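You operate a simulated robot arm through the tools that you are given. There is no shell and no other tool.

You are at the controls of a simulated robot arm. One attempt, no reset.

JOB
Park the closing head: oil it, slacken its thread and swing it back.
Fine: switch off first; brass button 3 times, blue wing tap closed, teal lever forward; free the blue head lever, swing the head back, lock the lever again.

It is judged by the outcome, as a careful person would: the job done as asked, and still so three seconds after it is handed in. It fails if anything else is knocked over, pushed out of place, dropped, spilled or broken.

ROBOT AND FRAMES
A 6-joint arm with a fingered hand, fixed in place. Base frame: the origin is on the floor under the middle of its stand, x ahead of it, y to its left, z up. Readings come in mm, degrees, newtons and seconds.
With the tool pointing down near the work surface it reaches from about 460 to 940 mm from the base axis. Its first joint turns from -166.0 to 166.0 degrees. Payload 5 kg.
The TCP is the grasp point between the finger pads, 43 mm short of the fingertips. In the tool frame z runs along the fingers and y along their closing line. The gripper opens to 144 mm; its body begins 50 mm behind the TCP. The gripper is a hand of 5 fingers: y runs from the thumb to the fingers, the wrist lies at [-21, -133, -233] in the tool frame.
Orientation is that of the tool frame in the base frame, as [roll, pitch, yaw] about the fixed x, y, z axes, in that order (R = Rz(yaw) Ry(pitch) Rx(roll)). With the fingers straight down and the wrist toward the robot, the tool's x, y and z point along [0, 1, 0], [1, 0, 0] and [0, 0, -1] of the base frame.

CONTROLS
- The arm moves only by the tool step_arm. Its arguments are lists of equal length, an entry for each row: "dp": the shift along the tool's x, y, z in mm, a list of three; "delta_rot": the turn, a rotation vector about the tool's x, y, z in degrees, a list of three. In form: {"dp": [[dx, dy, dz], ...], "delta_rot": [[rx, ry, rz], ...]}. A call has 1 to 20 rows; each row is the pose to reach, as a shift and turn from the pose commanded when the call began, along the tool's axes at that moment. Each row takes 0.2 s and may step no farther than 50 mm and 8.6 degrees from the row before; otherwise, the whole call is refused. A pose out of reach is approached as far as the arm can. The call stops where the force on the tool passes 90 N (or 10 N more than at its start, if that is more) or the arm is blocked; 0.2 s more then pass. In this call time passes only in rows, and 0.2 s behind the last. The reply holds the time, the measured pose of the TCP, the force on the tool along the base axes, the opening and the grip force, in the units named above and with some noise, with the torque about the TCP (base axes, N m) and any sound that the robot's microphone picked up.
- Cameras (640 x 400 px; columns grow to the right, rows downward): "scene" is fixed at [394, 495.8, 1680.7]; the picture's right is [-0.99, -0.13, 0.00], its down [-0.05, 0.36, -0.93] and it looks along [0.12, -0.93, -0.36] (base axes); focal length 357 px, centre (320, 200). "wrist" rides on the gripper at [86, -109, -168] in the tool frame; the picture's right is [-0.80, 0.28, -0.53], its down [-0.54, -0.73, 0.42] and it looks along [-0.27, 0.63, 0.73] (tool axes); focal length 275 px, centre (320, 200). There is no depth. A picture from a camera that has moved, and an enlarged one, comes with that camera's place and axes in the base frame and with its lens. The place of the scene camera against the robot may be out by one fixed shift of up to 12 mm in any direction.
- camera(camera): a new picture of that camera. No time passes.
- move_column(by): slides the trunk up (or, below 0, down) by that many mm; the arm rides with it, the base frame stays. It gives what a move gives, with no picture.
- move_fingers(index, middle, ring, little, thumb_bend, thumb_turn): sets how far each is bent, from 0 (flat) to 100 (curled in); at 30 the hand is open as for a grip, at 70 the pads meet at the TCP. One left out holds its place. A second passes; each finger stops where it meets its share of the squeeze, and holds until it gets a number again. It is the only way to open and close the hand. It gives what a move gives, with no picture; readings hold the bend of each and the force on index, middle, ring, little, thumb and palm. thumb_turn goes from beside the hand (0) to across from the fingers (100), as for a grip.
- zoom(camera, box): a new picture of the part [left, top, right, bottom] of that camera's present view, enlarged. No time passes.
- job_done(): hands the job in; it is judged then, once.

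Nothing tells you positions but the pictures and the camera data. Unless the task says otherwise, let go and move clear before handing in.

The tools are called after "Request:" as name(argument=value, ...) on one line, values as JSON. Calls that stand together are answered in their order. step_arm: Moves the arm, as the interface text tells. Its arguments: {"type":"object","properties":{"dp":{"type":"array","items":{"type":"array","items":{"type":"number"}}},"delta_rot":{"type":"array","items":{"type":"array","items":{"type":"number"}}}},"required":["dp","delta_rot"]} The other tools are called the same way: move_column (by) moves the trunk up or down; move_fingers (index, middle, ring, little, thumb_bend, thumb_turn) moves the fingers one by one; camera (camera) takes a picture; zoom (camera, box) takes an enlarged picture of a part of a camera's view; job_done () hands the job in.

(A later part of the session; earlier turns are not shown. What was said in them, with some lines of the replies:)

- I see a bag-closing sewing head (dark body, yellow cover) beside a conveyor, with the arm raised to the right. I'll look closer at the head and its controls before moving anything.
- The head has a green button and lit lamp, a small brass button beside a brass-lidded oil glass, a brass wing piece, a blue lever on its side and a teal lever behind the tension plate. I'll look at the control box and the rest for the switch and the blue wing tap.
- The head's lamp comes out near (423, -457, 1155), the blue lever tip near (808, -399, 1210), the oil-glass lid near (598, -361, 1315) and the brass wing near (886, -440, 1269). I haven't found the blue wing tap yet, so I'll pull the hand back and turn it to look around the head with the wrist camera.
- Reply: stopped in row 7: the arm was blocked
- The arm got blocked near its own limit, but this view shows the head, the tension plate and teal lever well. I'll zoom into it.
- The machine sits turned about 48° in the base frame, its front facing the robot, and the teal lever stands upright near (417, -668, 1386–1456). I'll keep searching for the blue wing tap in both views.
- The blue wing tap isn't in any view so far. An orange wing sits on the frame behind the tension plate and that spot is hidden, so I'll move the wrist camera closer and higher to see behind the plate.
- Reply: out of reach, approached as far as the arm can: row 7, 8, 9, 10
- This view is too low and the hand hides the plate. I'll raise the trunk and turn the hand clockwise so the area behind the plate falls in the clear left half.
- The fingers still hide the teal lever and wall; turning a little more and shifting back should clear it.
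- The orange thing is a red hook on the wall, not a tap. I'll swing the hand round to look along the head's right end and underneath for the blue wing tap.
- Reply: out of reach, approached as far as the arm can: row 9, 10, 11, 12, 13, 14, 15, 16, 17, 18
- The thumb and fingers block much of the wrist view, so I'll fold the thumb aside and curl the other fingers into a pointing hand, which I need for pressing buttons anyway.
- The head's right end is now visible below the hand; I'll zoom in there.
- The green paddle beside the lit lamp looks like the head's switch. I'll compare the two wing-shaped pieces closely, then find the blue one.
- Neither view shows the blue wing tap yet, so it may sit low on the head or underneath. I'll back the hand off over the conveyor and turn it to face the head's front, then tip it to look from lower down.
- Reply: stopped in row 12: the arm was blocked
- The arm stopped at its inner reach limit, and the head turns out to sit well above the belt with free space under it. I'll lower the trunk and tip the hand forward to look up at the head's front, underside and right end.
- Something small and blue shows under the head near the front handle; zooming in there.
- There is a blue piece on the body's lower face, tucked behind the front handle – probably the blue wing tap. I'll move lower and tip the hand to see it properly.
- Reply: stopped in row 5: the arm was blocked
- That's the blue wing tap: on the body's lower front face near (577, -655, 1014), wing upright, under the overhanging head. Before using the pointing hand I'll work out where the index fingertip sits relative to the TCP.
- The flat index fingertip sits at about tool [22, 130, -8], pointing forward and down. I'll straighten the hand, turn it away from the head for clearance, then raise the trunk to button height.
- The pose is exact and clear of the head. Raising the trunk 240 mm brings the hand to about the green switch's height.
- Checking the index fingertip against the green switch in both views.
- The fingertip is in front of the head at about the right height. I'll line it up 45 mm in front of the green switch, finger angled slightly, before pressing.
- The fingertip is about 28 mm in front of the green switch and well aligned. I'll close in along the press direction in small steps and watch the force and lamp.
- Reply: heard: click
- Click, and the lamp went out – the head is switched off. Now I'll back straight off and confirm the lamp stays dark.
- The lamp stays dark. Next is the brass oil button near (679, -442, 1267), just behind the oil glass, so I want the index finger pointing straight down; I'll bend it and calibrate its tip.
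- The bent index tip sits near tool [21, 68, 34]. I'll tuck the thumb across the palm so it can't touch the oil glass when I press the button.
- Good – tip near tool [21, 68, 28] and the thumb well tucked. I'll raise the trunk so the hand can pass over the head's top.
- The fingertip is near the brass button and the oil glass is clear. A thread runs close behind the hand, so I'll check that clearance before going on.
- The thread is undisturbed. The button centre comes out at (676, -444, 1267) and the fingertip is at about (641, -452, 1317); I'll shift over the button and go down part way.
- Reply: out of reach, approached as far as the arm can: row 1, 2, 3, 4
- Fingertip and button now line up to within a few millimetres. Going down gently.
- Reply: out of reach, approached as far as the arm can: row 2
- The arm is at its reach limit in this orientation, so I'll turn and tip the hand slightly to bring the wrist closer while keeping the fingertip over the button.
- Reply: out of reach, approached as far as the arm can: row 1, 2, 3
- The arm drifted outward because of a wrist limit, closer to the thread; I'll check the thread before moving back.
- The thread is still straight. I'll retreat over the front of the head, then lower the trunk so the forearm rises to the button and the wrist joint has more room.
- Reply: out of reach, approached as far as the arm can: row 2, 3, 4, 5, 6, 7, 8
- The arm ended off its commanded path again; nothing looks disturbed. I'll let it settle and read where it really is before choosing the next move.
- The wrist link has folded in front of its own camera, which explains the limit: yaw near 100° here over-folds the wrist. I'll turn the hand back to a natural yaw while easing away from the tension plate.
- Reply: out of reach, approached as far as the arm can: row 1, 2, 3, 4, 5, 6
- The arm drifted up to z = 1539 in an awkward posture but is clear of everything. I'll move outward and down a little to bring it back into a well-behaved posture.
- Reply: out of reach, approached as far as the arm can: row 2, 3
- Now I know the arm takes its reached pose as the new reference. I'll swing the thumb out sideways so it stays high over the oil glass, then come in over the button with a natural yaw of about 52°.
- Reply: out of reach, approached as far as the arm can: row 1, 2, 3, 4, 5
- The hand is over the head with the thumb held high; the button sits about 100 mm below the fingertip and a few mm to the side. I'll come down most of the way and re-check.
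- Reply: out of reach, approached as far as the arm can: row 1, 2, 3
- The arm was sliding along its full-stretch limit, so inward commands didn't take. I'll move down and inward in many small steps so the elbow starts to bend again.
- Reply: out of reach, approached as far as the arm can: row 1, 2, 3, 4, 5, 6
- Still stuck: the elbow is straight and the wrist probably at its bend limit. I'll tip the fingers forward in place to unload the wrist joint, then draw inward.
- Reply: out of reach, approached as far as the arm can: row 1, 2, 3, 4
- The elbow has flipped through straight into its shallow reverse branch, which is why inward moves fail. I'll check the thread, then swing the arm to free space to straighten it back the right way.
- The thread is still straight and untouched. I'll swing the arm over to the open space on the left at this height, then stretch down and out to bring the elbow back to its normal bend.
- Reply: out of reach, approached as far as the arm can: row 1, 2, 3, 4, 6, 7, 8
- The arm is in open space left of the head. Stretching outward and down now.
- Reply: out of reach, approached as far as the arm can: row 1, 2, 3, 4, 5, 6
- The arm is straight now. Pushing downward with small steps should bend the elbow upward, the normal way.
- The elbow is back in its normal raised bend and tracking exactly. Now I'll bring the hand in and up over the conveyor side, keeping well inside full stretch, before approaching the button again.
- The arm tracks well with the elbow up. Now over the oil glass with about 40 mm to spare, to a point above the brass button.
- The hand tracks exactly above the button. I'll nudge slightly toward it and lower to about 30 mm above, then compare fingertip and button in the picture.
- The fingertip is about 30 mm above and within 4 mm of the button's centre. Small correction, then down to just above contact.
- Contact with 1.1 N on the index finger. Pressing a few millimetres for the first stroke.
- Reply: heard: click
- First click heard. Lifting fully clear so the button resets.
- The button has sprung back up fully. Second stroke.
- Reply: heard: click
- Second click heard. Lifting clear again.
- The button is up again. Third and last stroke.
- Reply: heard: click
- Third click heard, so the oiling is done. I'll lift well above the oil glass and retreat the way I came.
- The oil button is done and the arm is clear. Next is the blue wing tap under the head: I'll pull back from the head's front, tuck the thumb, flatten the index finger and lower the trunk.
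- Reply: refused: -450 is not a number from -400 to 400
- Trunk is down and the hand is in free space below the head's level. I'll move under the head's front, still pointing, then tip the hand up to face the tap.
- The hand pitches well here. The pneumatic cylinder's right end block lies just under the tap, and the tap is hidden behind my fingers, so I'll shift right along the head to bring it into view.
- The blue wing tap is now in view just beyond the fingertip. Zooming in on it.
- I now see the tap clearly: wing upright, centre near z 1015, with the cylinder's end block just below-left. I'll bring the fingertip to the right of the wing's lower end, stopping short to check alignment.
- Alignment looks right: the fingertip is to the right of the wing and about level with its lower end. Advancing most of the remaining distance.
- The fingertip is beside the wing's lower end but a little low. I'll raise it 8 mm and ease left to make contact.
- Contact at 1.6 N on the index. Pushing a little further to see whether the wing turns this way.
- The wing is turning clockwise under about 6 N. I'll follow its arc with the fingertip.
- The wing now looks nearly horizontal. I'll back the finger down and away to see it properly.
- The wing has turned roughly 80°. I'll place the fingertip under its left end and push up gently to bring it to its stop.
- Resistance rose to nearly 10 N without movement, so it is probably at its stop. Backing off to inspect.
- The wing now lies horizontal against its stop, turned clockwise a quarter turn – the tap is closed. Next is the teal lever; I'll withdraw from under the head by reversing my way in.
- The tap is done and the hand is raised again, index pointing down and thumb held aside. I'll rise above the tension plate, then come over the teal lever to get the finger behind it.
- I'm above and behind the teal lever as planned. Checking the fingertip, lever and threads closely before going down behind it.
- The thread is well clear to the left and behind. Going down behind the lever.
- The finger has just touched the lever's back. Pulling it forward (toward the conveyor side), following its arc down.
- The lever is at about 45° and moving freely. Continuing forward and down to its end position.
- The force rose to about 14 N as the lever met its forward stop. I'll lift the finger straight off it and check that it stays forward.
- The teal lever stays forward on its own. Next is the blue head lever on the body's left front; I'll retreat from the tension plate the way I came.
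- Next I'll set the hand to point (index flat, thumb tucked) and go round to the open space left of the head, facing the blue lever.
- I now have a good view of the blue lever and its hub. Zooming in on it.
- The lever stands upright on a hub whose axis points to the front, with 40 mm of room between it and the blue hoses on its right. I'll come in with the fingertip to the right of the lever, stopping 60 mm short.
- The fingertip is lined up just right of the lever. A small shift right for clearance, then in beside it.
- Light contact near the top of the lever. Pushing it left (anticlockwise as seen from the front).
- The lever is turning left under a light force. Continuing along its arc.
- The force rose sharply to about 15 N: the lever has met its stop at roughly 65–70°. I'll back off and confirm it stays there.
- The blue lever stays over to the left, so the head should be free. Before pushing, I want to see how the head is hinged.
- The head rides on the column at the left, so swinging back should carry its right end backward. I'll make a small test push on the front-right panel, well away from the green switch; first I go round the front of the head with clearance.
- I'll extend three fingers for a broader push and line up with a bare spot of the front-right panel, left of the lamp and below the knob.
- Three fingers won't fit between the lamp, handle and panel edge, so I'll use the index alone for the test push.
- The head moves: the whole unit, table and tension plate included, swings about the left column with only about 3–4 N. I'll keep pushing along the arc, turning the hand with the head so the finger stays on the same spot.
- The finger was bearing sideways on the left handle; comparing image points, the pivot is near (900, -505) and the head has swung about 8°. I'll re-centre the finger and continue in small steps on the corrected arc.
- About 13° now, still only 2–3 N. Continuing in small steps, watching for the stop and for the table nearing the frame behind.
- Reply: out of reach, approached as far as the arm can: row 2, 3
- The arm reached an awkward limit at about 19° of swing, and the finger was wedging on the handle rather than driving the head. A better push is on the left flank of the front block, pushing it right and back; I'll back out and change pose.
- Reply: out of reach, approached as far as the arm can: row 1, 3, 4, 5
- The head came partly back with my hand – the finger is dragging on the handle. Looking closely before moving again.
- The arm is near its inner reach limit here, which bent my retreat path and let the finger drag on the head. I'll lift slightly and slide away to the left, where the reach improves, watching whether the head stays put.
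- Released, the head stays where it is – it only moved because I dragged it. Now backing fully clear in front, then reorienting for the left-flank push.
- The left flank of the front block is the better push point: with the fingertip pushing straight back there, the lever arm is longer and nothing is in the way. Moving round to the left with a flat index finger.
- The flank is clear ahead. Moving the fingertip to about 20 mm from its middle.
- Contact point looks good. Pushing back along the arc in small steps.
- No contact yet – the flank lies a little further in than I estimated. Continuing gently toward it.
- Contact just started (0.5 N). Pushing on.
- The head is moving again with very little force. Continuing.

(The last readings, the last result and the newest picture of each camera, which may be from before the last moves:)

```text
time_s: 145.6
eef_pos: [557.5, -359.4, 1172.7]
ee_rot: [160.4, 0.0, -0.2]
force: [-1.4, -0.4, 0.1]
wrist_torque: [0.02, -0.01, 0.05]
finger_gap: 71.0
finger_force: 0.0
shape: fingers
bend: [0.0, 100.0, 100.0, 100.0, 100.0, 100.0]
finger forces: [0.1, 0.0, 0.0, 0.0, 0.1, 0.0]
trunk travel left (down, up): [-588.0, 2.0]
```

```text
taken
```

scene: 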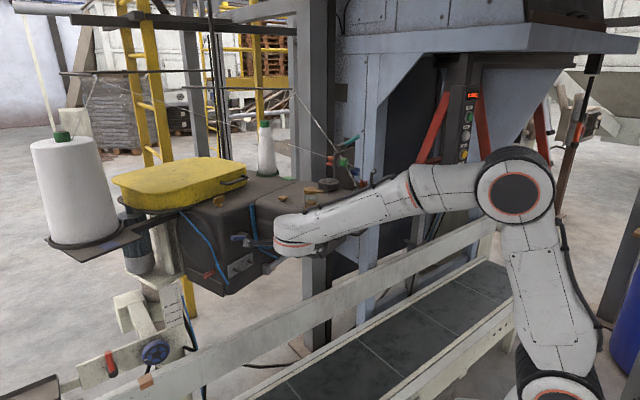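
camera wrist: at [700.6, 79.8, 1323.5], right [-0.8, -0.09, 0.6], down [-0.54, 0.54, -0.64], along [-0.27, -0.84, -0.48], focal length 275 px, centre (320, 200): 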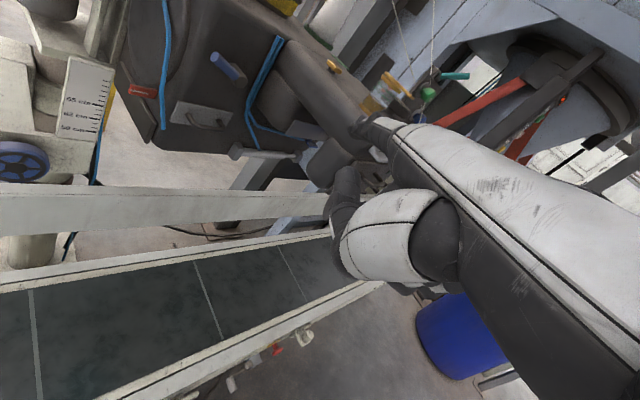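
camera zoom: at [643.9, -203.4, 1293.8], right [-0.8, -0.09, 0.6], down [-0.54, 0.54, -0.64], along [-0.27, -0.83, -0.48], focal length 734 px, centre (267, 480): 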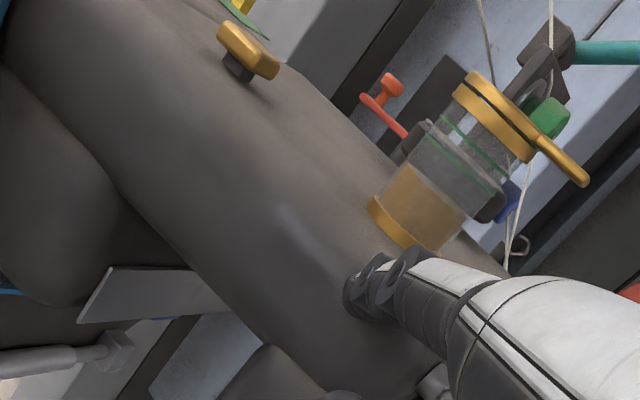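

Request:
zoom(camera="scene", box=[220, 110, 420, 250])

Request:
zoom(camera="scene", box=[120, 190, 320, 320])

Request:
zoom(camera="wrist", box=[360, 0, 560, 150])

```text
2.86 times, centred on (320, 180) of scene
camera zoom: at [394.0, 495.8, 1680.7], right [-0.99, -0.13, 0.0], down [-0.05, 0.36, -0.93], along [0.12, -0.93, -0.36], focal length 1020 px, centre (320, 257)
```

zoom: 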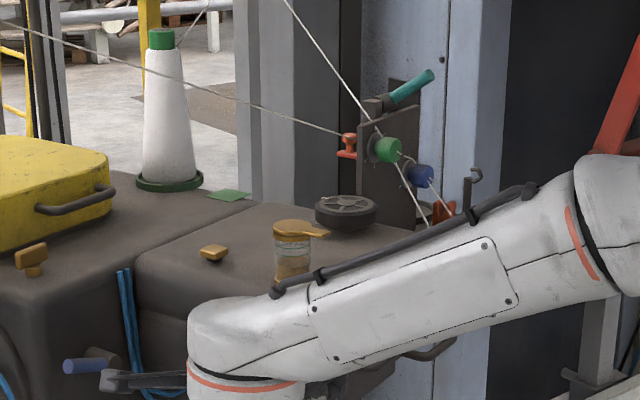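

```text
3.08 times, centred on (220, 255) of scene
camera zoom: at [394.0, 495.8, 1680.7], right [-0.99, -0.13, 0.0], down [-0.05, 0.36, -0.93], along [0.12, -0.93, -0.36], focal length 1098 px, centre (628, 31)
```

zoom: 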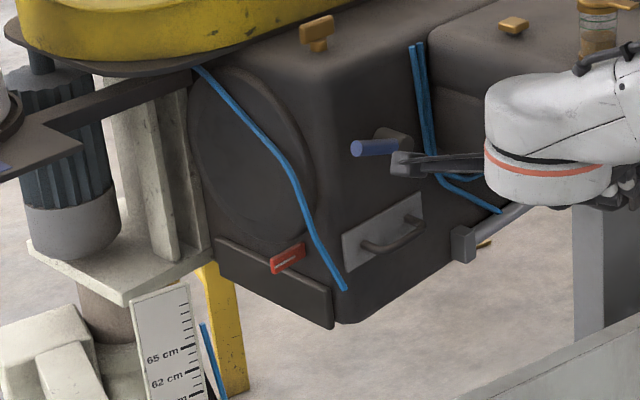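

```text
2.67 times, centred on (460, 75) of wrist
camera zoom: at [643.9, -203.4, 1293.8], right [-0.8, -0.09, 0.6], down [-0.54, 0.54, -0.64], along [-0.27, -0.83, -0.48], focal length 734 px, centre (-53, 533)
```

zoom: 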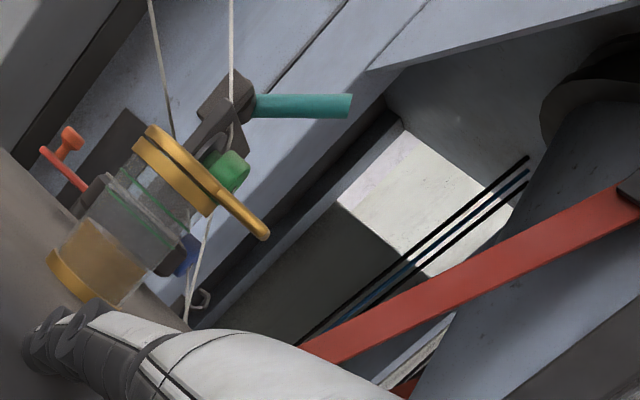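

Request:
step_arm(dp=[[0, 0, 0]], delta_rot=[[0, 0, 0]])

Request:
zoom(camera="scene", box=[220, 110, 420, 250])

```text
time_s: 146.0
eef_pos: [557.7, -358.6, 1171.8]
ee_rot: [160.4, 0.0, -0.1]
force: [-0.4, -0.6, -0.2]
wrist_torque: [0.03, 0.02, 0.01]
finger_gap: 70.8
finger_force: 0.0
shape: fingers
bend: [0.0, 100.0, 100.0, 100.0, 100.0, 100.0]
finger forces: [0.0, 0.0, 0.0, 0.0, 0.1, 0.1]
trunk travel left (down, up): [-588.0, 2.0]
```

```text
2.86 times, centred on (320, 180) of scene
camera zoom: at [394.0, 495.8, 1680.7], right [-0.99, -0.13, 0.0], down [-0.05, 0.36, -0.93], along [0.12, -0.93, -0.36], focal length 1020 px, centre (320, 257)
```

zoom: 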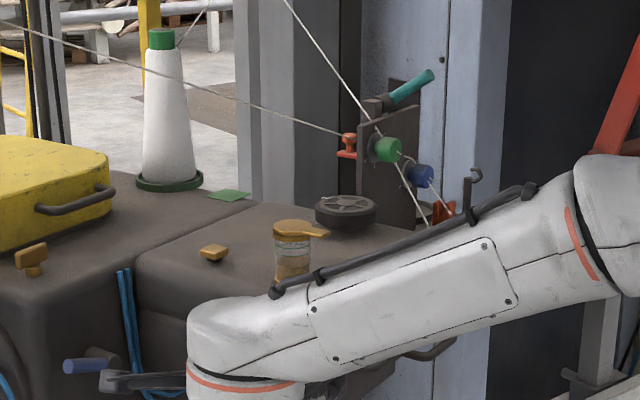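

The head holds its position when I stop, so it is simply low friction. I'll keep pushing back gently and check for the stop and for clearance at the tension plate.

Request:
step_arm(dp=[[-1, 8, 2.9], [-2, 16, 5.8], [-3, 24, 8.6], [-4, 32, 11.5]], delta_rot=[[0, 0, 0], [0, 0, 0], [0, 0, 0], [0, 0, 0]])

Request:
zoom(camera="scene", box=[220, 110, 420, 250])

Request:
camera(camera="wrist")

```text
time_s: 147.0
eef_pos: [553.8, -393.6, 1171.5]
ee_rot: [160.4, -0.1, -0.2]
force: [-0.5, -1.2, -0.1]
wrist_torque: [0.02, -0.04, 0.02]
finger_gap: 70.9
finger_force: 0.0
shape: fingers
bend: [0.0, 100.0, 100.0, 100.0, 100.0, 100.0]
finger forces: [0.0, 0.0, 0.0, 0.1, 0.0, 0.1]
trunk travel left (down, up): [-588.0, 2.0]
```

```text
2.86 times, centred on (320, 180) of scene
camera zoom: at [394.0, 495.8, 1680.7], right [-0.99, -0.13, 0.0], down [-0.05, 0.36, -0.93], along [0.12, -0.93, -0.36], focal length 1020 px, centre (320, 257)
```

zoom: 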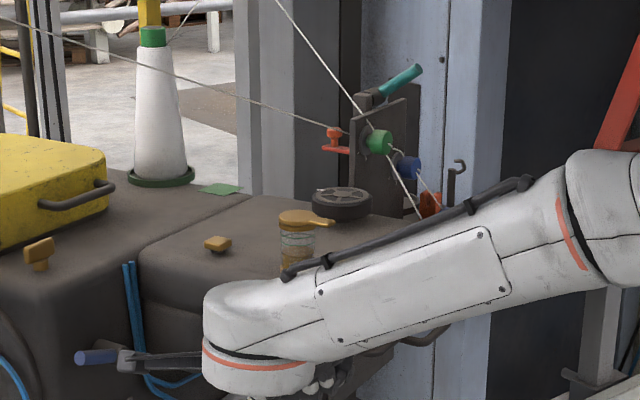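

```text
taken
camera wrist: at [640.8, -238.2, 1293.1], right [-0.8, -0.09, 0.6], down [-0.54, 0.54, -0.64], along [-0.27, -0.84, -0.48], focal length 275 px, centre (320, 200)
```

wrist: 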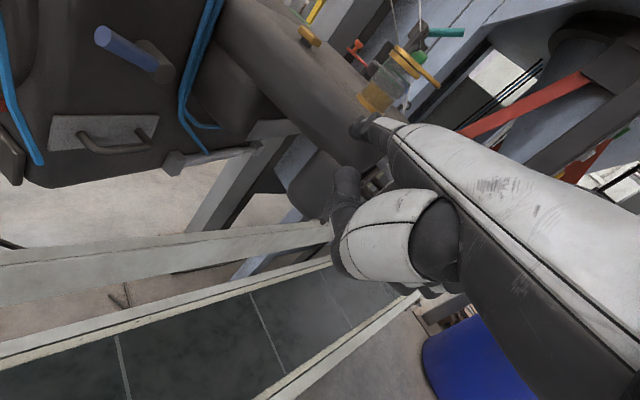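

The orange piece turns out to be part of the moving unit, so nothing is being hit. Continuing back.

Request:
step_arm(dp=[[0, 9, 3.2], [0, 18, 6.4], [1, 27, 9.6], [2, 36, 12.8]], delta_rot=[[0, 0, 0], [0, 0, 0], [0, 0, 0], [0, 0, 0]])

Request:
zoom(camera="scene", box=[220, 110, 420, 250])

Request:
zoom(camera="wrist", box=[240, 20, 440, 170])

```text
time_s: 148.0
eef_pos: [554.9, -432.3, 1171.1]
ee_rot: [160.3, 0.0, -0.1]
force: [0.6, -0.3, 0.2]
wrist_torque: [0.02, 0.0, -0.02]
finger_gap: 70.6
finger_force: 0.1
shape: fingers
bend: [0.0, 100.0, 100.0, 100.0, 100.0, 100.0]
finger forces: [0.0, 0.1, 0.0, 0.0, 0.0, 0.1]
trunk travel left (down, up): [-588.0, 2.0]
```

```text
2.86 times, centred on (320, 180) of scene
camera zoom: at [394.0, 495.8, 1680.7], right [-0.99, -0.13, 0.0], down [-0.05, 0.36, -0.93], along [0.12, -0.93, -0.36], focal length 1020 px, centre (320, 257)
```

zoom: 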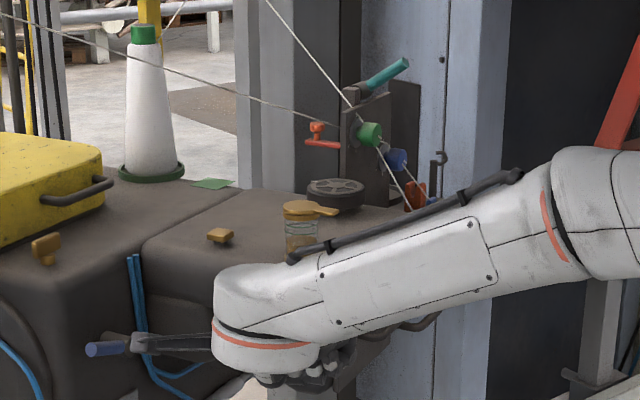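

```text
2.67 times, centred on (340, 95) of wrist
camera zoom: at [641.6, -275.5, 1292.1], right [-0.8, -0.09, 0.6], down [-0.54, 0.54, -0.64], along [-0.27, -0.84, -0.48], focal length 734 px, centre (267, 480)
```

zoom: 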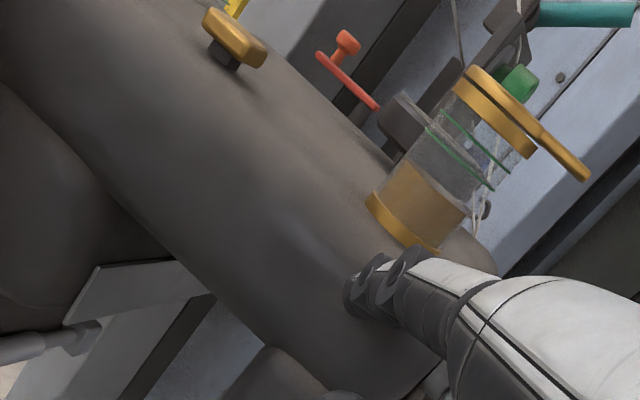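

Request:
step_arm(dp=[[1, 9, 3.2], [2, 18, 6.4], [3.5, 27, 9.6], [5, 36, 12.8]], delta_rot=[[0, 0, 0], [0, 0, 0], [0, 0, 0], [0, 0, 0]])

Request:
zoom(camera="scene", box=[220, 110, 420, 250])

Request:
zoom(camera="wrist", box=[240, 20, 440, 170])

```text
time_s: 149.0
eef_pos: [560.3, -471.4, 1172.0]
ee_rot: [160.3, 0.0, -0.2]
force: [8.7, 19.7, 7.3]
wrist_torque: [-1.1, -0.01, 1.54]
finger_gap: 48.4
finger_force: 10.4
shape: fingers
bend: [2.0, 100.0, 100.0, 100.0, 100.0, 100.0]
finger forces: [21.2, 0.0, 0.0, 0.1, 0.0, 0.0]
trunk travel left (down, up): [-588.0, 2.0]
```

```text
2.86 times, centred on (320, 180) of scene
camera zoom: at [394.0, 495.8, 1680.7], right [-0.99, -0.13, 0.0], down [-0.05, 0.36, -0.93], along [0.12, -0.93, -0.36], focal length 1020 px, centre (320, 257)
```

zoom: 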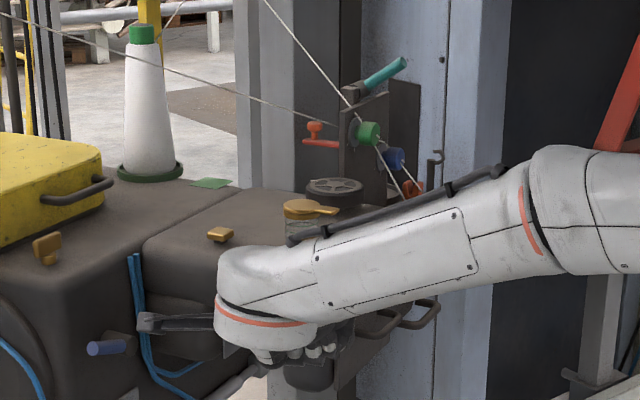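

```text
2.67 times, centred on (340, 95) of wrist
camera zoom: at [647.7, -314.5, 1292.8], right [-0.8, -0.08, 0.6], down [-0.54, 0.54, -0.64], along [-0.27, -0.84, -0.48], focal length 734 px, centre (267, 480)
```

zoom: 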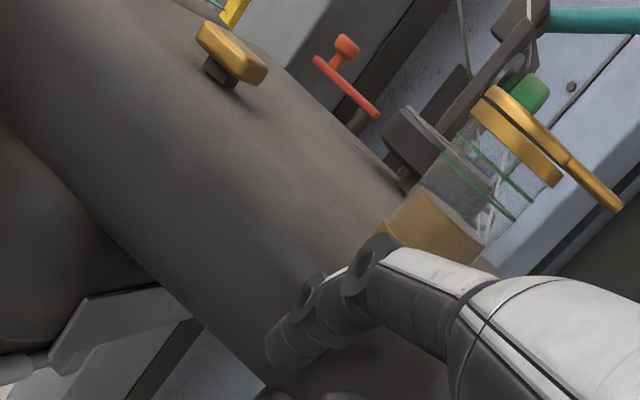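

The force jumped to over 20 N without further movement: the head is at its back stop. Backing the finger straight off now.

Request:
step_arm(dp=[[-1, -10, -3.5], [-3, -20, -7], [-3, -34, -12], [5, -60, -21], [15, -90, -32]], delta_rot=[[0, 0, 0], [0, 0, 0], [0, 0, 0], [0, 0, 0], [0, 0, 0]])

Request:
camera(camera="scene")

Request:
camera(camera="wrist")

```text
time_s: 150.2
eef_pos: [575.7, -373.8, 1171.0]
ee_rot: [160.3, -0.1, -0.1]
force: [-0.6, 0.0, -0.2]
wrist_torque: [-0.03, 0.02, -0.01]
finger_gap: 70.8
finger_force: 0.1
shape: fingers
bend: [0.0, 100.0, 100.0, 100.0, 100.0, 100.0]
finger forces: [0.1, 0.0, 0.0, 0.0, 0.0, 0.0]
trunk travel left (down, up): [-588.0, 2.0]
```

```text
taken
```

scene: 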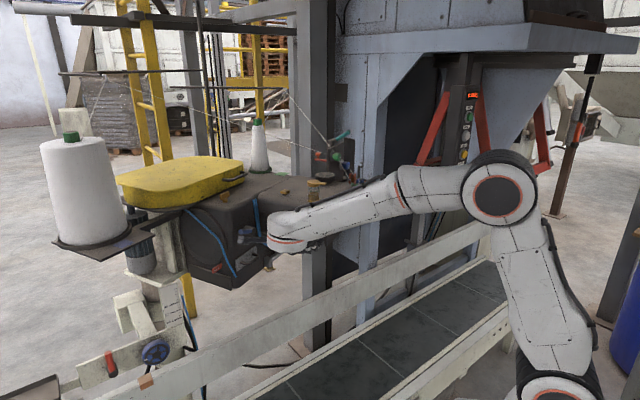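

```text
taken
camera wrist: at [661.6, -218.1, 1292.8], right [-0.8, -0.09, 0.6], down [-0.54, 0.54, -0.64], along [-0.27, -0.84, -0.48], focal length 275 px, centre (320, 200)
```

wrist: 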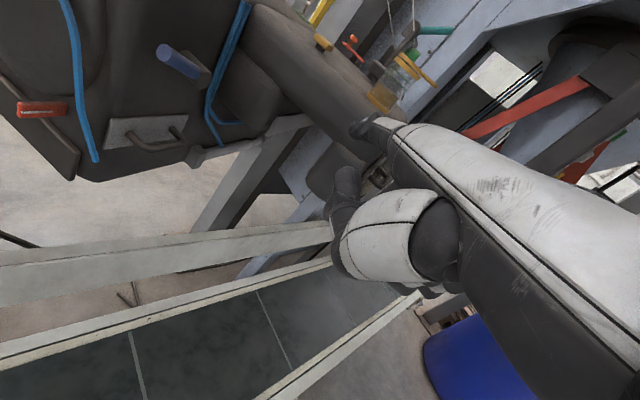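

The head stays back and everything on it is upright. Last step: turn the blue lever back upright to lock it. Zooming in on the lever's new position.

Request:
zoom(camera="wrist", box=[100, 0, 260, 120])

Request:
zoom(camera="scene", box=[180, 180, 340, 300])

Request:
zoom(camera="scene", box=[220, 100, 420, 240])

```text
3.33 times, centred on (180, 60) of wrist
camera zoom: at [661.6, -218.1, 1292.8], right [-0.8, -0.09, 0.6], down [-0.54, 0.54, -0.64], along [-0.27, -0.84, -0.48], focal length 918 px, centre (787, 667)
```

zoom: 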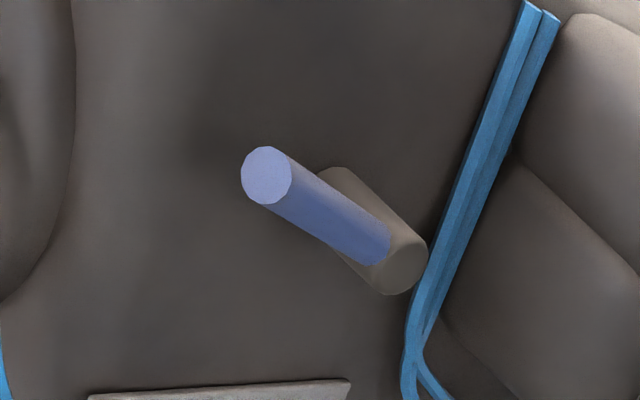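

```text
3.33 times, centred on (260, 240) of scene
camera zoom: at [394.0, 495.8, 1680.7], right [-0.99, -0.13, 0.0], down [-0.05, 0.36, -0.93], along [0.12, -0.93, -0.36], focal length 1190 px, centre (520, 67)
```

zoom: 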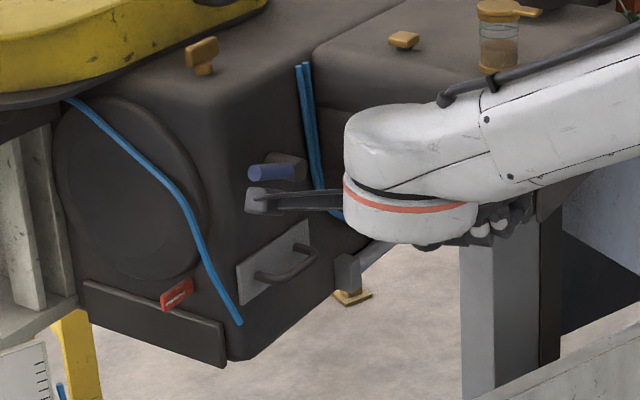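

```text
2.86 times, centred on (320, 170) of scene
camera zoom: at [394.0, 495.8, 1680.7], right [-0.99, -0.13, 0.0], down [-0.05, 0.36, -0.93], along [0.12, -0.93, -0.36], focal length 1020 px, centre (320, 286)
```

zoom: 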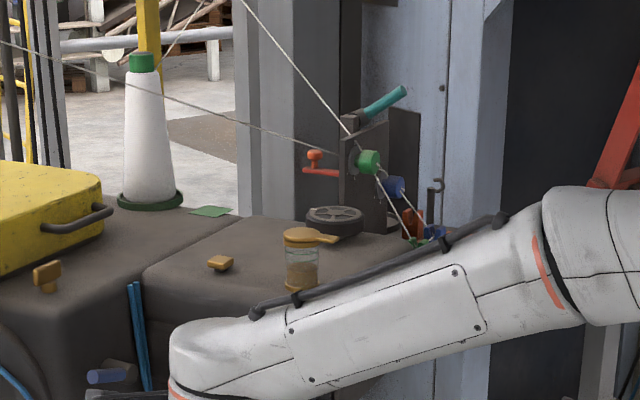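

The lever's end now points toward me, lying about 17° above horizontal, with its tip near (785, -501, 1171). I'll go round in front, get the fingertip under its end, then lift it upright.

Request:
step_arm(dp=[[8, -39, -14], [16, -78, -28], [24, -116.7, -41.8], [58, -119, -35], [92, -122, -27], [126, -124, -20], [159, -127, -12.6]], delta_rot=[[0, 0, 0], [0, 0, 0], [0, 0, 0], [0, 0.8, -2.4], [0, 1.7, -4.7], [0, 2.5, -7], [0, 3.4, -9.4]])

Request:
camera(camera="wrist")

Request:
zoom(camera="wrist", box=[260, 20, 460, 170])

Request:
camera(camera="scene")

```text
time_s: 151.8
eef_pos: [734.9, -251.6, 1140.9]
ee_rot: [160.3, 0.1, 9.9]
force: [0.4, 0.6, -0.3]
wrist_torque: [0.0, 0.02, -0.01]
finger_gap: 70.6
finger_force: 0.1
shape: fingers
bend: [0.0, 100.0, 100.0, 100.0, 100.0, 100.0]
finger forces: [0.0, 0.1, 0.0, 0.0, 0.0, 0.0]
trunk travel left (down, up): [-588.0, 2.0]
```

```text
taken
camera wrist: at [792.2, -82.8, 1261.7], right [-0.77, -0.22, 0.6], down [-0.63, 0.44, -0.64], along [-0.12, -0.87, -0.48], focal length 275 px, centre (320, 200)
```

wrist: 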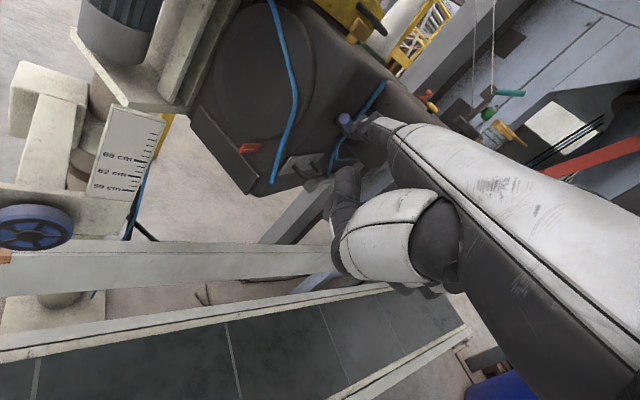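

```text
2.67 times, centred on (360, 95) of wrist
camera zoom: at [792.2, -82.8, 1261.7], right [-0.77, -0.22, 0.6], down [-0.63, 0.44, -0.64], along [-0.12, -0.87, -0.48], focal length 734 px, centre (213, 480)
```

zoom: 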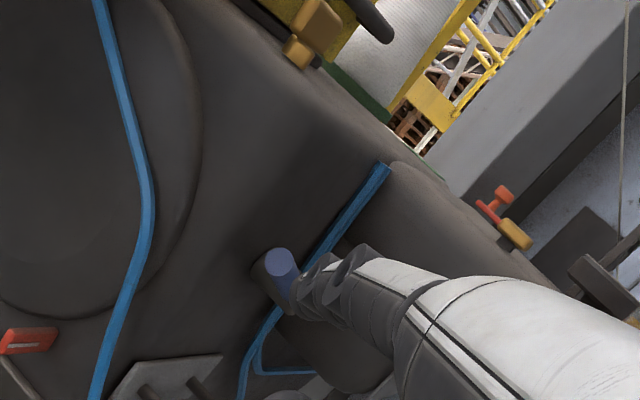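

```text
taken
```

scene: 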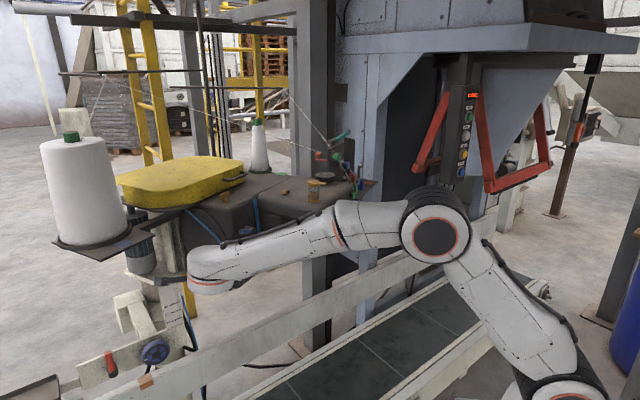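

I'm in front of the lever, its end facing me just past my fingertip. The thumb would pass close over the lower handle, so I'll raise it before going in under the lever.

Request:
move_fingers(thumb_turn=61, thumb_bend=100)

Request:
step_arm(dp=[[0, 14, 26], [0, 29, 50], [0, 46, 70], [0, 60, 82]], delta_rot=[[0, 0, 0], [0, 0, 0], [0, 0, 0], [0, 0, 0]])

Request:
zoom(camera="wrist", box=[260, 20, 460, 170])

```text
time_s: 152.8
eef_pos: [733.9, -252.0, 1141.3]
ee_rot: [160.4, -0.1, 9.9]
force: [-0.1, -1.5, 0.4]
wrist_torque: [0.05, -0.01, 0.0]
finger_gap: 74.2
finger_force: 0.1
shape: fingers
bend: [0.0, 100.0, 100.0, 100.0, 100.0, 63.0]
finger forces: [0.0, 0.0, 0.0, 0.0, 0.0, 0.0]
trunk travel left (down, up): [-588.0, 2.0]
```

```text
time_s: 153.8
eef_pos: [748.8, -336.3, 1083.5]
ee_rot: [160.5, -0.1, 9.9]
force: [0.2, -0.4, -0.7]
wrist_torque: [-0.01, 0.01, -0.01]
finger_gap: 74.2
finger_force: 0.1
shape: fingers
bend: [0.0, 100.0, 100.0, 100.0, 100.0, 63.0]
finger forces: [0.0, 0.0, 0.1, 0.0, 0.0, 0.0]
trunk travel left (down, up): [-588.0, 2.0]
```

```text
2.67 times, centred on (360, 95) of wrist
camera zoom: at [806.3, -165.4, 1205.2], right [-0.77, -0.22, 0.6], down [-0.63, 0.44, -0.64], along [-0.12, -0.87, -0.48], focal length 734 px, centre (213, 480)
```

zoom: 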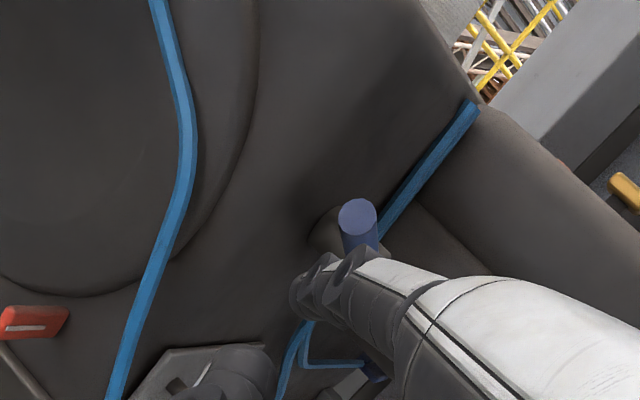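

Request:
step_arm(dp=[[-6, 10, 3.6], [-12, 25, 9], [-12, 38, 13.5], [-12, 49, 17.5]], delta_rot=[[0, 0, 0], [0, 0, 0], [0, 0, 0], [0, 0, 0]])

Request:
zoom(camera="wrist", box=[260, 20, 460, 170])

```text
time_s: 154.8
eef_pos: [745.8, -387.7, 1084.5]
ee_rot: [160.4, -0.1, 9.9]
force: [-0.1, -0.3, 0.1]
wrist_torque: [-0.02, 0.01, -0.01]
finger_gap: 74.4
finger_force: 0.0
shape: fingers
bend: [0.0, 100.0, 100.0, 100.0, 100.0, 63.0]
finger forces: [0.0, 0.0, 0.0, 0.0, 0.0, 0.1]
trunk travel left (down, up): [-588.0, 2.0]
```

```text
2.67 times, centred on (360, 95) of wrist
camera zoom: at [804.6, -217.9, 1205.4], right [-0.77, -0.22, 0.6], down [-0.63, 0.44, -0.64], along [-0.12, -0.87, -0.48], focal length 734 px, centre (213, 480)
```

zoom: 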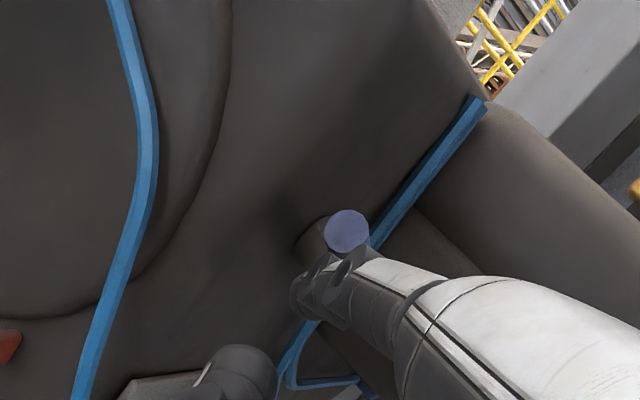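

The fingertip is right under the lever's end. Lifting.

Request:
step_arm(dp=[[0, 1.7, -4.7], [0, 3.4, -9.4], [0, 5, -14.1]], delta_rot=[[0, 0, 0], [0, 0, 0], [0, 0, 0]])

Request:
zoom(camera="wrist", box=[260, 20, 460, 170])

```text
time_s: 155.6
eef_pos: [747.1, -385.8, 1097.3]
ee_rot: [160.5, -0.1, 10.0]
force: [0.1, 0.7, -1.3]
wrist_torque: [0.09, 0.06, -0.01]
finger_gap: 73.5
finger_force: 0.4
shape: fingers
bend: [0.0, 100.0, 100.0, 100.0, 100.0, 63.0]
finger forces: [1.2, 0.1, 0.1, 0.1, 0.0, 0.1]
trunk travel left (down, up): [-588.0, 2.0]
```

```text
2.67 times, centred on (360, 95) of wrist
camera zoom: at [804.6, -217.4, 1219.1], right [-0.77, -0.22, 0.6], down [-0.63, 0.44, -0.64], along [-0.12, -0.87, -0.48], focal length 734 px, centre (213, 480)
```

zoom: 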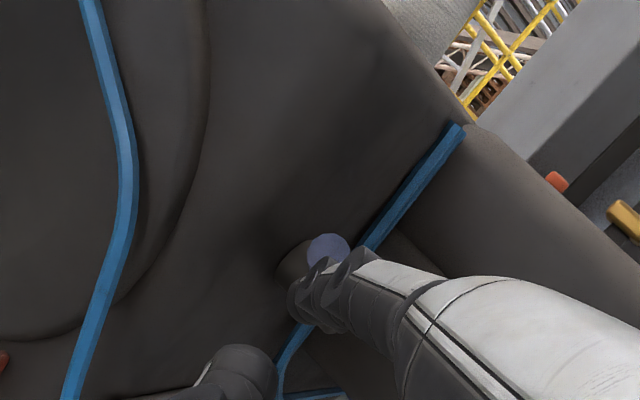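

Request:
step_arm(dp=[[0, 2.5, -4.3], [0, 5.5, -8.6], [0, 8.8, -12.8]], delta_rot=[[0, 0, 0], [0, 0, 0], [0, 0, 0]])

Request:
zoom(camera="wrist", box=[260, 20, 460, 170])

```text
time_s: 156.4
eef_pos: [748.3, -391.9, 1114.8]
ee_rot: [160.4, -0.1, 9.9]
force: [-0.3, -0.2, -1.3]
wrist_torque: [0.1, -0.01, -0.05]
finger_gap: 73.3
finger_force: 0.7
shape: fingers
bend: [1.0, 100.0, 100.0, 100.0, 100.0, 63.0]
finger forces: [1.4, 0.0, 0.1, 0.1, 0.0, 0.1]
trunk travel left (down, up): [-588.0, 2.0]
```

```text
2.67 times, centred on (360, 95) of wrist
camera zoom: at [805.2, -222.6, 1235.5], right [-0.77, -0.22, 0.6], down [-0.63, 0.44, -0.64], along [-0.12, -0.87, -0.48], focal length 734 px, centre (213, 480)
```

zoom: 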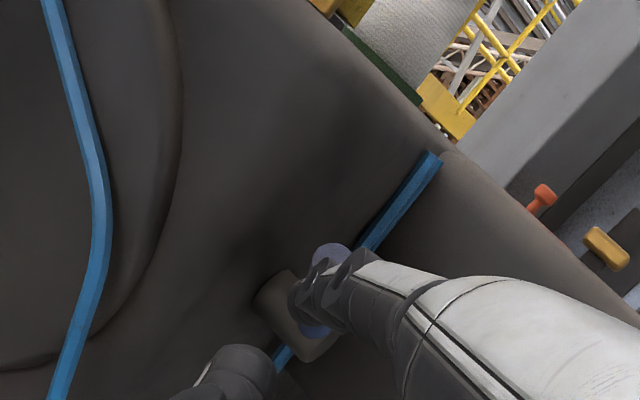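

Request:
step_arm(dp=[[-1.5, 4.5, -3.5], [-3.5, 9.5, -5.8], [-5.5, 15, -7.2], [-7.4, 20.2, -7.7]], delta_rot=[[0, 0, 0], [0, 0, 0], [0, 0, 0], [0, 0, 0]])

Request:
zoom(camera="wrist", box=[260, 20, 460, 170])

```text
time_s: 157.4
eef_pos: [743.4, -409.2, 1128.3]
ee_rot: [160.3, -0.1, 10.0]
force: [-1.0, 1.8, -0.1]
wrist_torque: [0.01, -0.04, -0.03]
finger_gap: 73.1
finger_force: 0.6
shape: fingers
bend: [1.0, 100.0, 100.0, 100.0, 100.0, 63.0]
finger forces: [1.8, 0.0, 0.0, 0.0, 0.1, 0.1]
trunk travel left (down, up): [-588.0, 2.0]
```

```text
2.67 times, centred on (360, 95) of wrist
camera zoom: at [801.0, -239.9, 1249.7], right [-0.77, -0.22, 0.6], down [-0.63, 0.44, -0.64], along [-0.12, -0.87, -0.48], focal length 734 px, centre (213, 480)
```

zoom: 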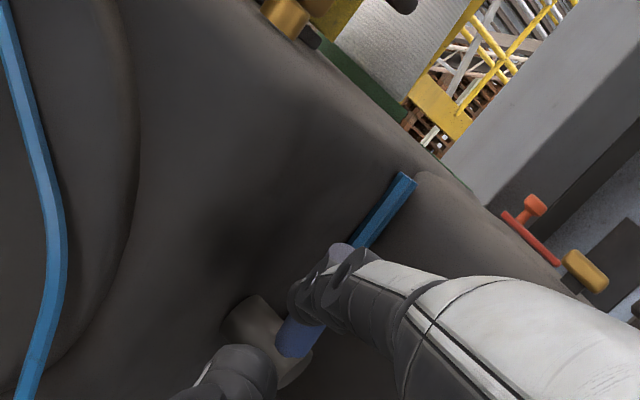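

Request:
step_arm(dp=[[-2, 5, -0.3], [-4, 9.5, 0.4], [-6, 14, 1.4], [-8.2, 18.5, 2.4]], delta_rot=[[0, 0, 0], [0, 0, 0], [0, 0, 0], [0, 0, 0]])

Request:
zoom(camera="wrist", box=[260, 20, 460, 170])

```text
time_s: 158.4
eef_pos: [738.8, -428.5, 1131.4]
ee_rot: [160.4, 0.0, 9.9]
force: [-0.3, 0.7, 0.1]
wrist_torque: [-0.08, 0.01, 0.07]
finger_gap: 73.9
finger_force: 0.9
shape: fingers
bend: [0.0, 100.0, 100.0, 100.0, 100.0, 63.0]
finger forces: [1.1, 0.0, 0.0, 0.0, 0.0, 0.1]
trunk travel left (down, up): [-588.0, 2.0]
```

```text
2.67 times, centred on (360, 95) of wrist
camera zoom: at [796.7, -259.2, 1253.8], right [-0.77, -0.22, 0.6], down [-0.63, 0.44, -0.64], along [-0.12, -0.87, -0.48], focal length 734 px, centre (213, 480)
```

zoom: 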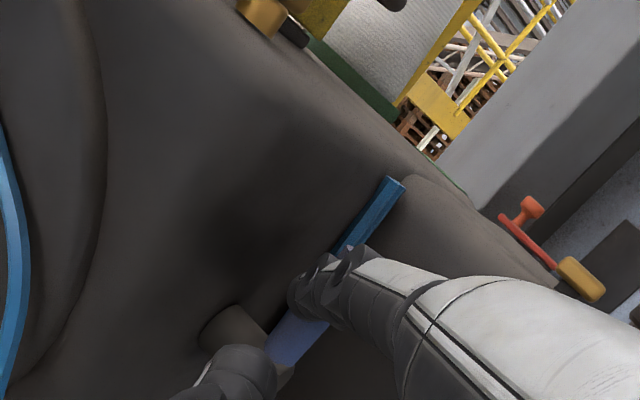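

Request:
step_arm(dp=[[-1.6, 3.5, 1.2], [-3.3, 7, 2.5], [-4.9, 10.5, 3.7]], delta_rot=[[0, 0, 0], [0, 0, 0], [0, 0, 0]])

Request:
zoom(camera="wrist", box=[260, 20, 460, 170])

```text
time_s: 159.2
eef_pos: [738.5, -438.2, 1131.5]
ee_rot: [160.3, 0.1, 10.0]
force: [4.7, 5.6, 0.8]
wrist_torque: [-0.33, 0.28, 0.89]
finger_gap: 72.2
finger_force: 4.4
shape: fingers
bend: [0.0, 100.0, 100.0, 100.0, 100.0, 63.0]
finger forces: [7.7, 0.0, 0.0, 0.0, 0.0, 0.0]
trunk travel left (down, up): [-588.0, 2.0]
```

```text
2.67 times, centred on (360, 95) of wrist
camera zoom: at [794.4, -268.8, 1253.5], right [-0.77, -0.23, 0.6], down [-0.63, 0.44, -0.64], along [-0.12, -0.87, -0.48], focal length 734 px, centre (213, 480)
```

zoom: 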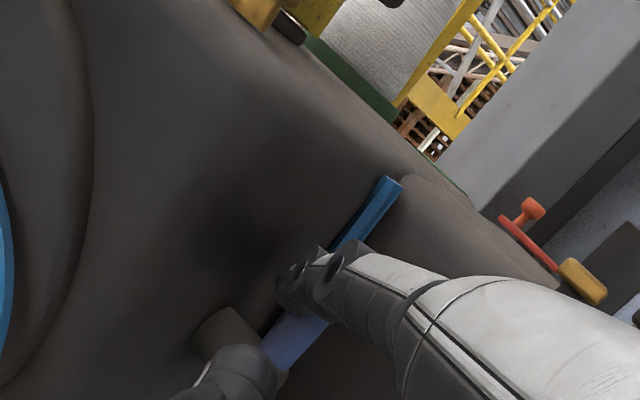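

Request:
step_arm(dp=[[-1, 2.2, 0.8], [-2, 4.4, 1.6]], delta_rot=[[0, 0, 0], [0, 0, 0]])

Request:
step_arm(dp=[[1, -6, -2.2], [3, -20, -7.2], [5, -45, -16], [5, -70, -25]], delta_rot=[[0, 0, 0], [0, 0, 0], [0, 0, 0], [0, 0, 0]])

Request:
camera(camera="wrist")

Request:
zoom(camera="wrist", box=[260, 20, 460, 170])

```text
time_s: 159.8
eef_pos: [736.1, -442.0, 1132.6]
ee_rot: [160.3, 0.0, 10.2]
force: [5.6, 16.0, 2.3]
wrist_torque: [-1.18, 0.14, 1.27]
finger_gap: 71.3
finger_force: 7.2
shape: fingers
bend: [0.0, 100.0, 100.0, 100.0, 100.0, 63.0]
finger forces: [14.7, 0.1, 0.0, 0.1, 0.1, 0.1]
trunk travel left (down, up): [-588.0, 2.0]
```

```text
time_s: 160.8
eef_pos: [727.3, -371.0, 1132.6]
ee_rot: [160.4, -0.1, 9.8]
force: [0.6, -0.1, 0.6]
wrist_torque: [0.01, -0.01, 0.0]
finger_gap: 74.5
finger_force: 0.0
shape: fingers
bend: [0.0, 100.0, 100.0, 100.0, 100.0, 63.0]
finger forces: [0.0, 0.0, 0.0, 0.0, 0.1, 0.0]
trunk travel left (down, up): [-588.0, 2.0]
```

```text
taken
camera wrist: at [784.4, -201.4, 1254.3], right [-0.77, -0.22, 0.6], down [-0.63, 0.44, -0.64], along [-0.12, -0.87, -0.48], focal length 275 px, centre (320, 200)
```

wrist: 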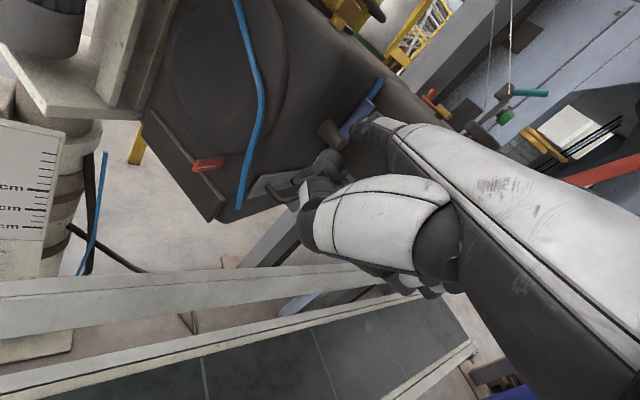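

```text
2.67 times, centred on (360, 95) of wrist
camera zoom: at [784.4, -201.4, 1254.3], right [-0.77, -0.22, 0.6], down [-0.63, 0.44, -0.64], along [-0.12, -0.87, -0.48], focal length 734 px, centre (213, 480)
```

zoom: 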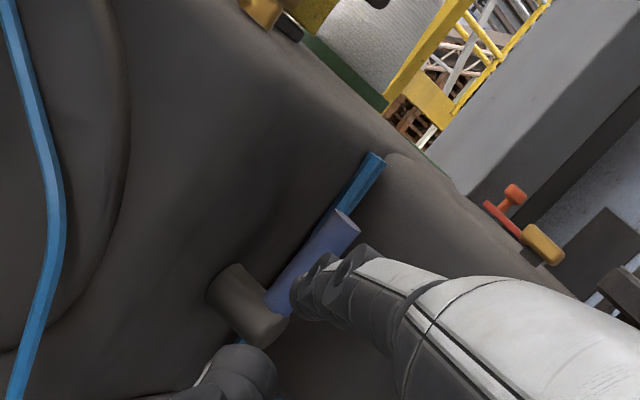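

The lever stands upright again, parallel to the hoses, and took nearly 15 N at its stop – locked. Now I'll withdraw well clear and check everything.

Request:
step_arm(dp=[[5, -39, -16], [11, -78, -32], [16, -118, -48], [22, -157, -64]], delta_rot=[[0, 0, 0], [0, 0, 0], [0, 0, 0], [0, 0, 0]])

Request:
step_arm(dp=[[-40, -25, -10], [-80, -50, -20], [-120, -70, -28], [-160, -80, -34], [-200, -85, -40], [-240, -88, -45]], delta_rot=[[0, 0, 0], [0, 0, 0], [0, 0, 0], [0, 0, 0], [0, 0, 0], [0, 0, 0]])

Request:
camera(camera="scene")

Request:
camera(camera="wrist")

```text
time_s: 161.8
eef_pos: [717.6, -200.0, 1139.9]
ee_rot: [160.4, -0.1, 9.9]
force: [-0.1, 0.7, 0.4]
wrist_torque: [0.01, 0.01, -0.02]
finger_gap: 74.4
finger_force: 0.0
shape: fingers
bend: [0.0, 100.0, 100.0, 100.0, 100.0, 63.0]
finger forces: [0.0, 0.1, 0.0, 0.0, 0.1, 0.0]
trunk travel left (down, up): [-588.0, 2.0]
```

```text
time_s: 163.2
eef_pos: [465.4, -147.1, 1153.1]
ee_rot: [160.4, -0.1, 9.9]
force: [0.1, -0.8, 0.2]
wrist_torque: [0.05, -0.01, -0.04]
finger_gap: 74.2
finger_force: 0.1
shape: fingers
bend: [0.0, 100.0, 100.0, 100.0, 100.0, 63.0]
finger forces: [0.0, 0.1, 0.0, 0.0, 0.0, 0.0]
trunk travel left (down, up): [-588.0, 2.0]
```

```text
taken
```

scene: 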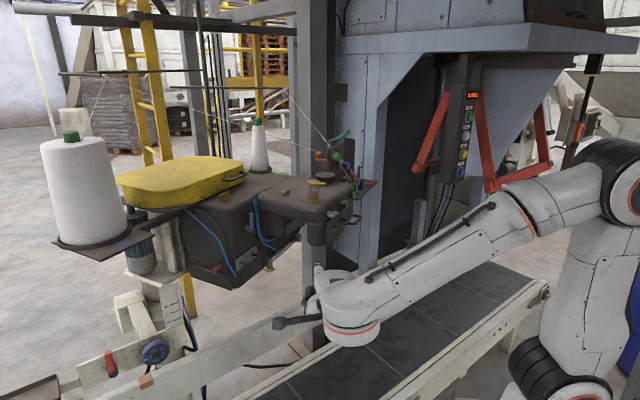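

```text
taken
camera wrist: at [523.5, 23.2, 1275.0], right [-0.77, -0.22, 0.6], down [-0.63, 0.44, -0.64], along [-0.12, -0.87, -0.48], focal length 275 px, centre (320, 200)
```

wrist: 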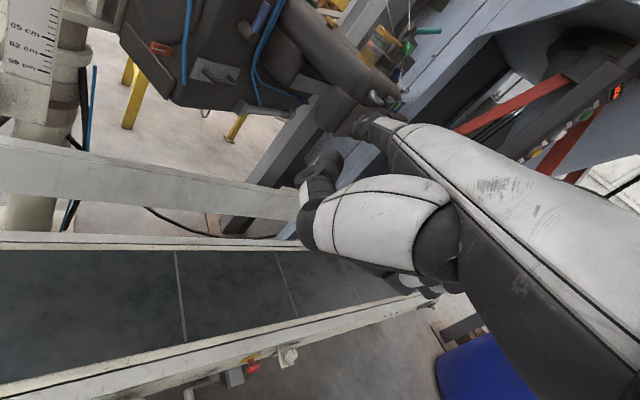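

Request:
zoom(camera="scene", box=[200, 160, 380, 280])

Request:
zoom(camera="scene", box=[300, 110, 400, 220])

Request:
zoom(camera="wrist", box=[180, 0, 340, 130])

Request:
zoom(camera="scene", box=[20, 60, 240, 280])

```text
3.33 times, centred on (290, 220) of scene
camera zoom: at [394.0, 495.8, 1680.7], right [-0.99, -0.13, 0.0], down [-0.05, 0.36, -0.93], along [0.12, -0.93, -0.36], focal length 1190 px, centre (420, 133)
```

zoom: 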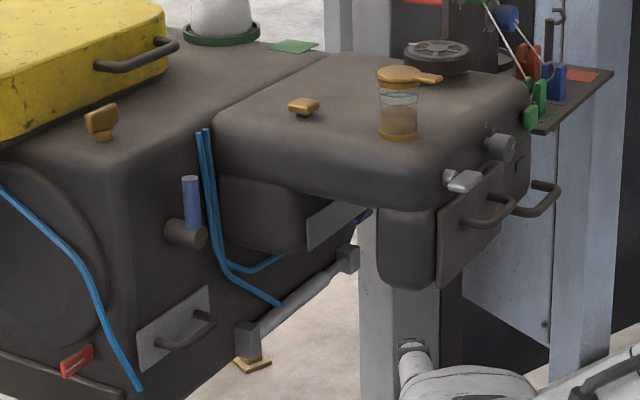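

```text
3.64 times, centred on (350, 165) of scene
camera zoom: at [394.0, 495.8, 1680.7], right [-0.99, -0.13, 0.0], down [-0.05, 0.36, -0.93], along [0.12, -0.93, -0.36], focal length 1298 px, centre (211, 327)
```

zoom: 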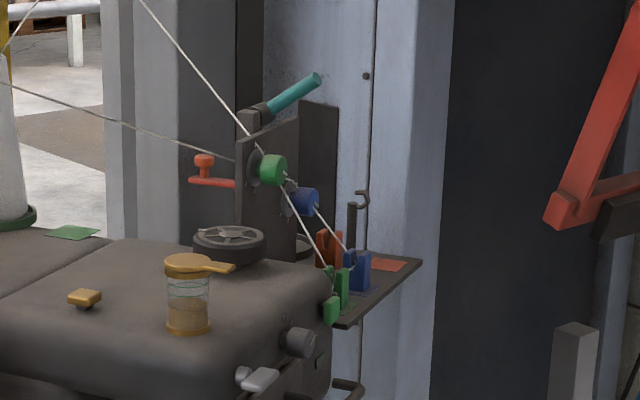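

```text
3.08 times, centred on (260, 65) of wrist
camera zoom: at [523.5, 23.2, 1275.0], right [-0.77, -0.22, 0.6], down [-0.63, 0.44, -0.64], along [-0.12, -0.87, -0.48], focal length 847 px, centre (505, 615)
```

zoom: 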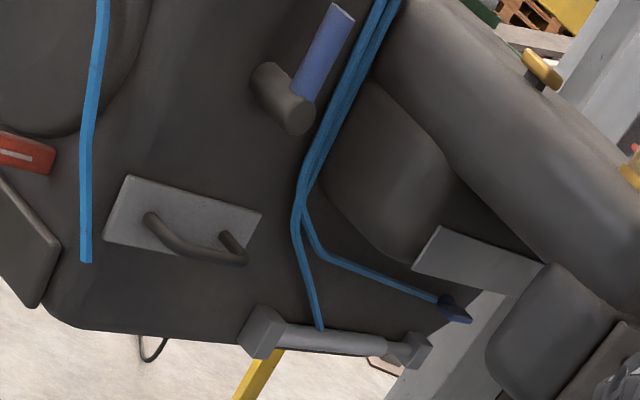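

```text
1.82 times, centred on (130, 170) of scene
camera zoom: at [394.0, 495.8, 1680.7], right [-0.99, -0.13, 0.0], down [-0.05, 0.36, -0.93], along [0.12, -0.93, -0.36], focal length 649 px, centre (666, 254)
```

zoom: 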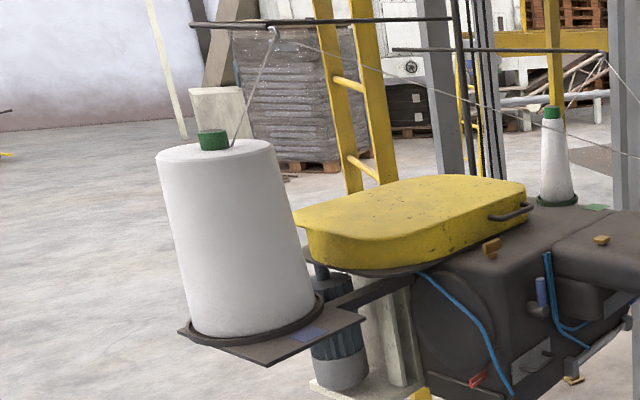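

Everything checks out: lever upright, head against its back stop, teal lever forward, tap wing horizontal, cones and oil glass upright. A last look at the lamp before handing in.

Request:
zoom(camera="scene", box=[325, 190, 375, 225])

Request:
zoom(camera="scene", box=[235, 205, 285, 245])

```text
11.43 times, centred on (350, 208) of scene
camera zoom: at [394.0, 495.8, 1680.7], right [-0.99, -0.13, 0.0], down [-0.05, 0.36, -0.93], along [0.12, -0.93, -0.36], focal length 4079 px, centre (-23, 114)
```

zoom: 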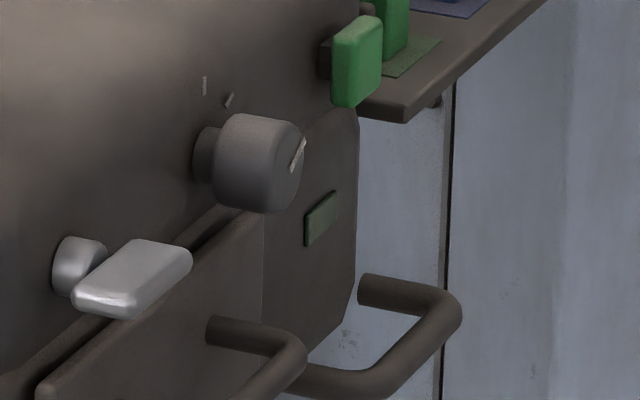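

```text
10.00 times, centred on (260, 225) of scene
camera zoom: at [394.0, 495.8, 1680.7], right [-0.99, -0.13, 0.0], down [-0.05, 0.36, -0.93], along [0.12, -0.93, -0.36], focal length 3569 px, centre (920, -50)
```

zoom: 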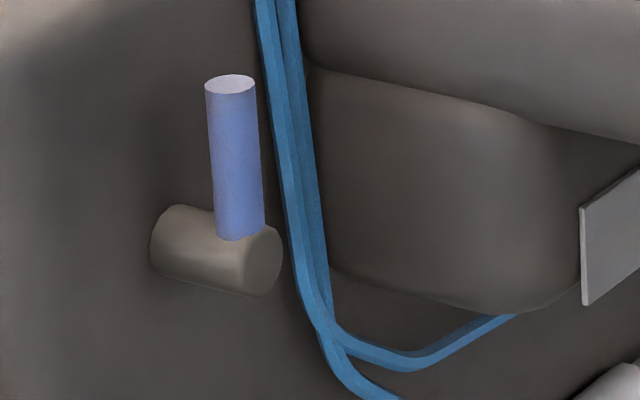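

The lamp is dark, the blue lever is upright and locked, and the hand is clear of the machine. Handing the job in.

Request:
job_done()

```text
The job is handed in.
```

The closing head is parked and I have handed the job in. The hand is clear of the machine.

- **Switch:** I pressed the green switch on the head first. It clicked and the lamp went out; it was still dark in the last picture.
- **Oil:** I pressed the brass button three times, with a click each time, and let it spring back fully between strokes.
- **Blue wing tap:** I turned it a quarter turn clockwise until it stopped, so the wing now lies level. Nothing on the tap marks open or closed; I took this as closed because it turned freely clockwise and then stopped.
- **Teal lever:** It is forward against its stop and stays there on its own.
- **Head:** I freed the blue lever, swung the head back until it stopped, and stood the lever upright again against its stop. It took about 15 N there and stayed up when I let go.

While I was pushing the head, my finger dragged on the front handle once and brought it partly forward again. I then pushed it all the way back from its left side. In the final pictures the cones, oil glass and threads looked undisturbed.
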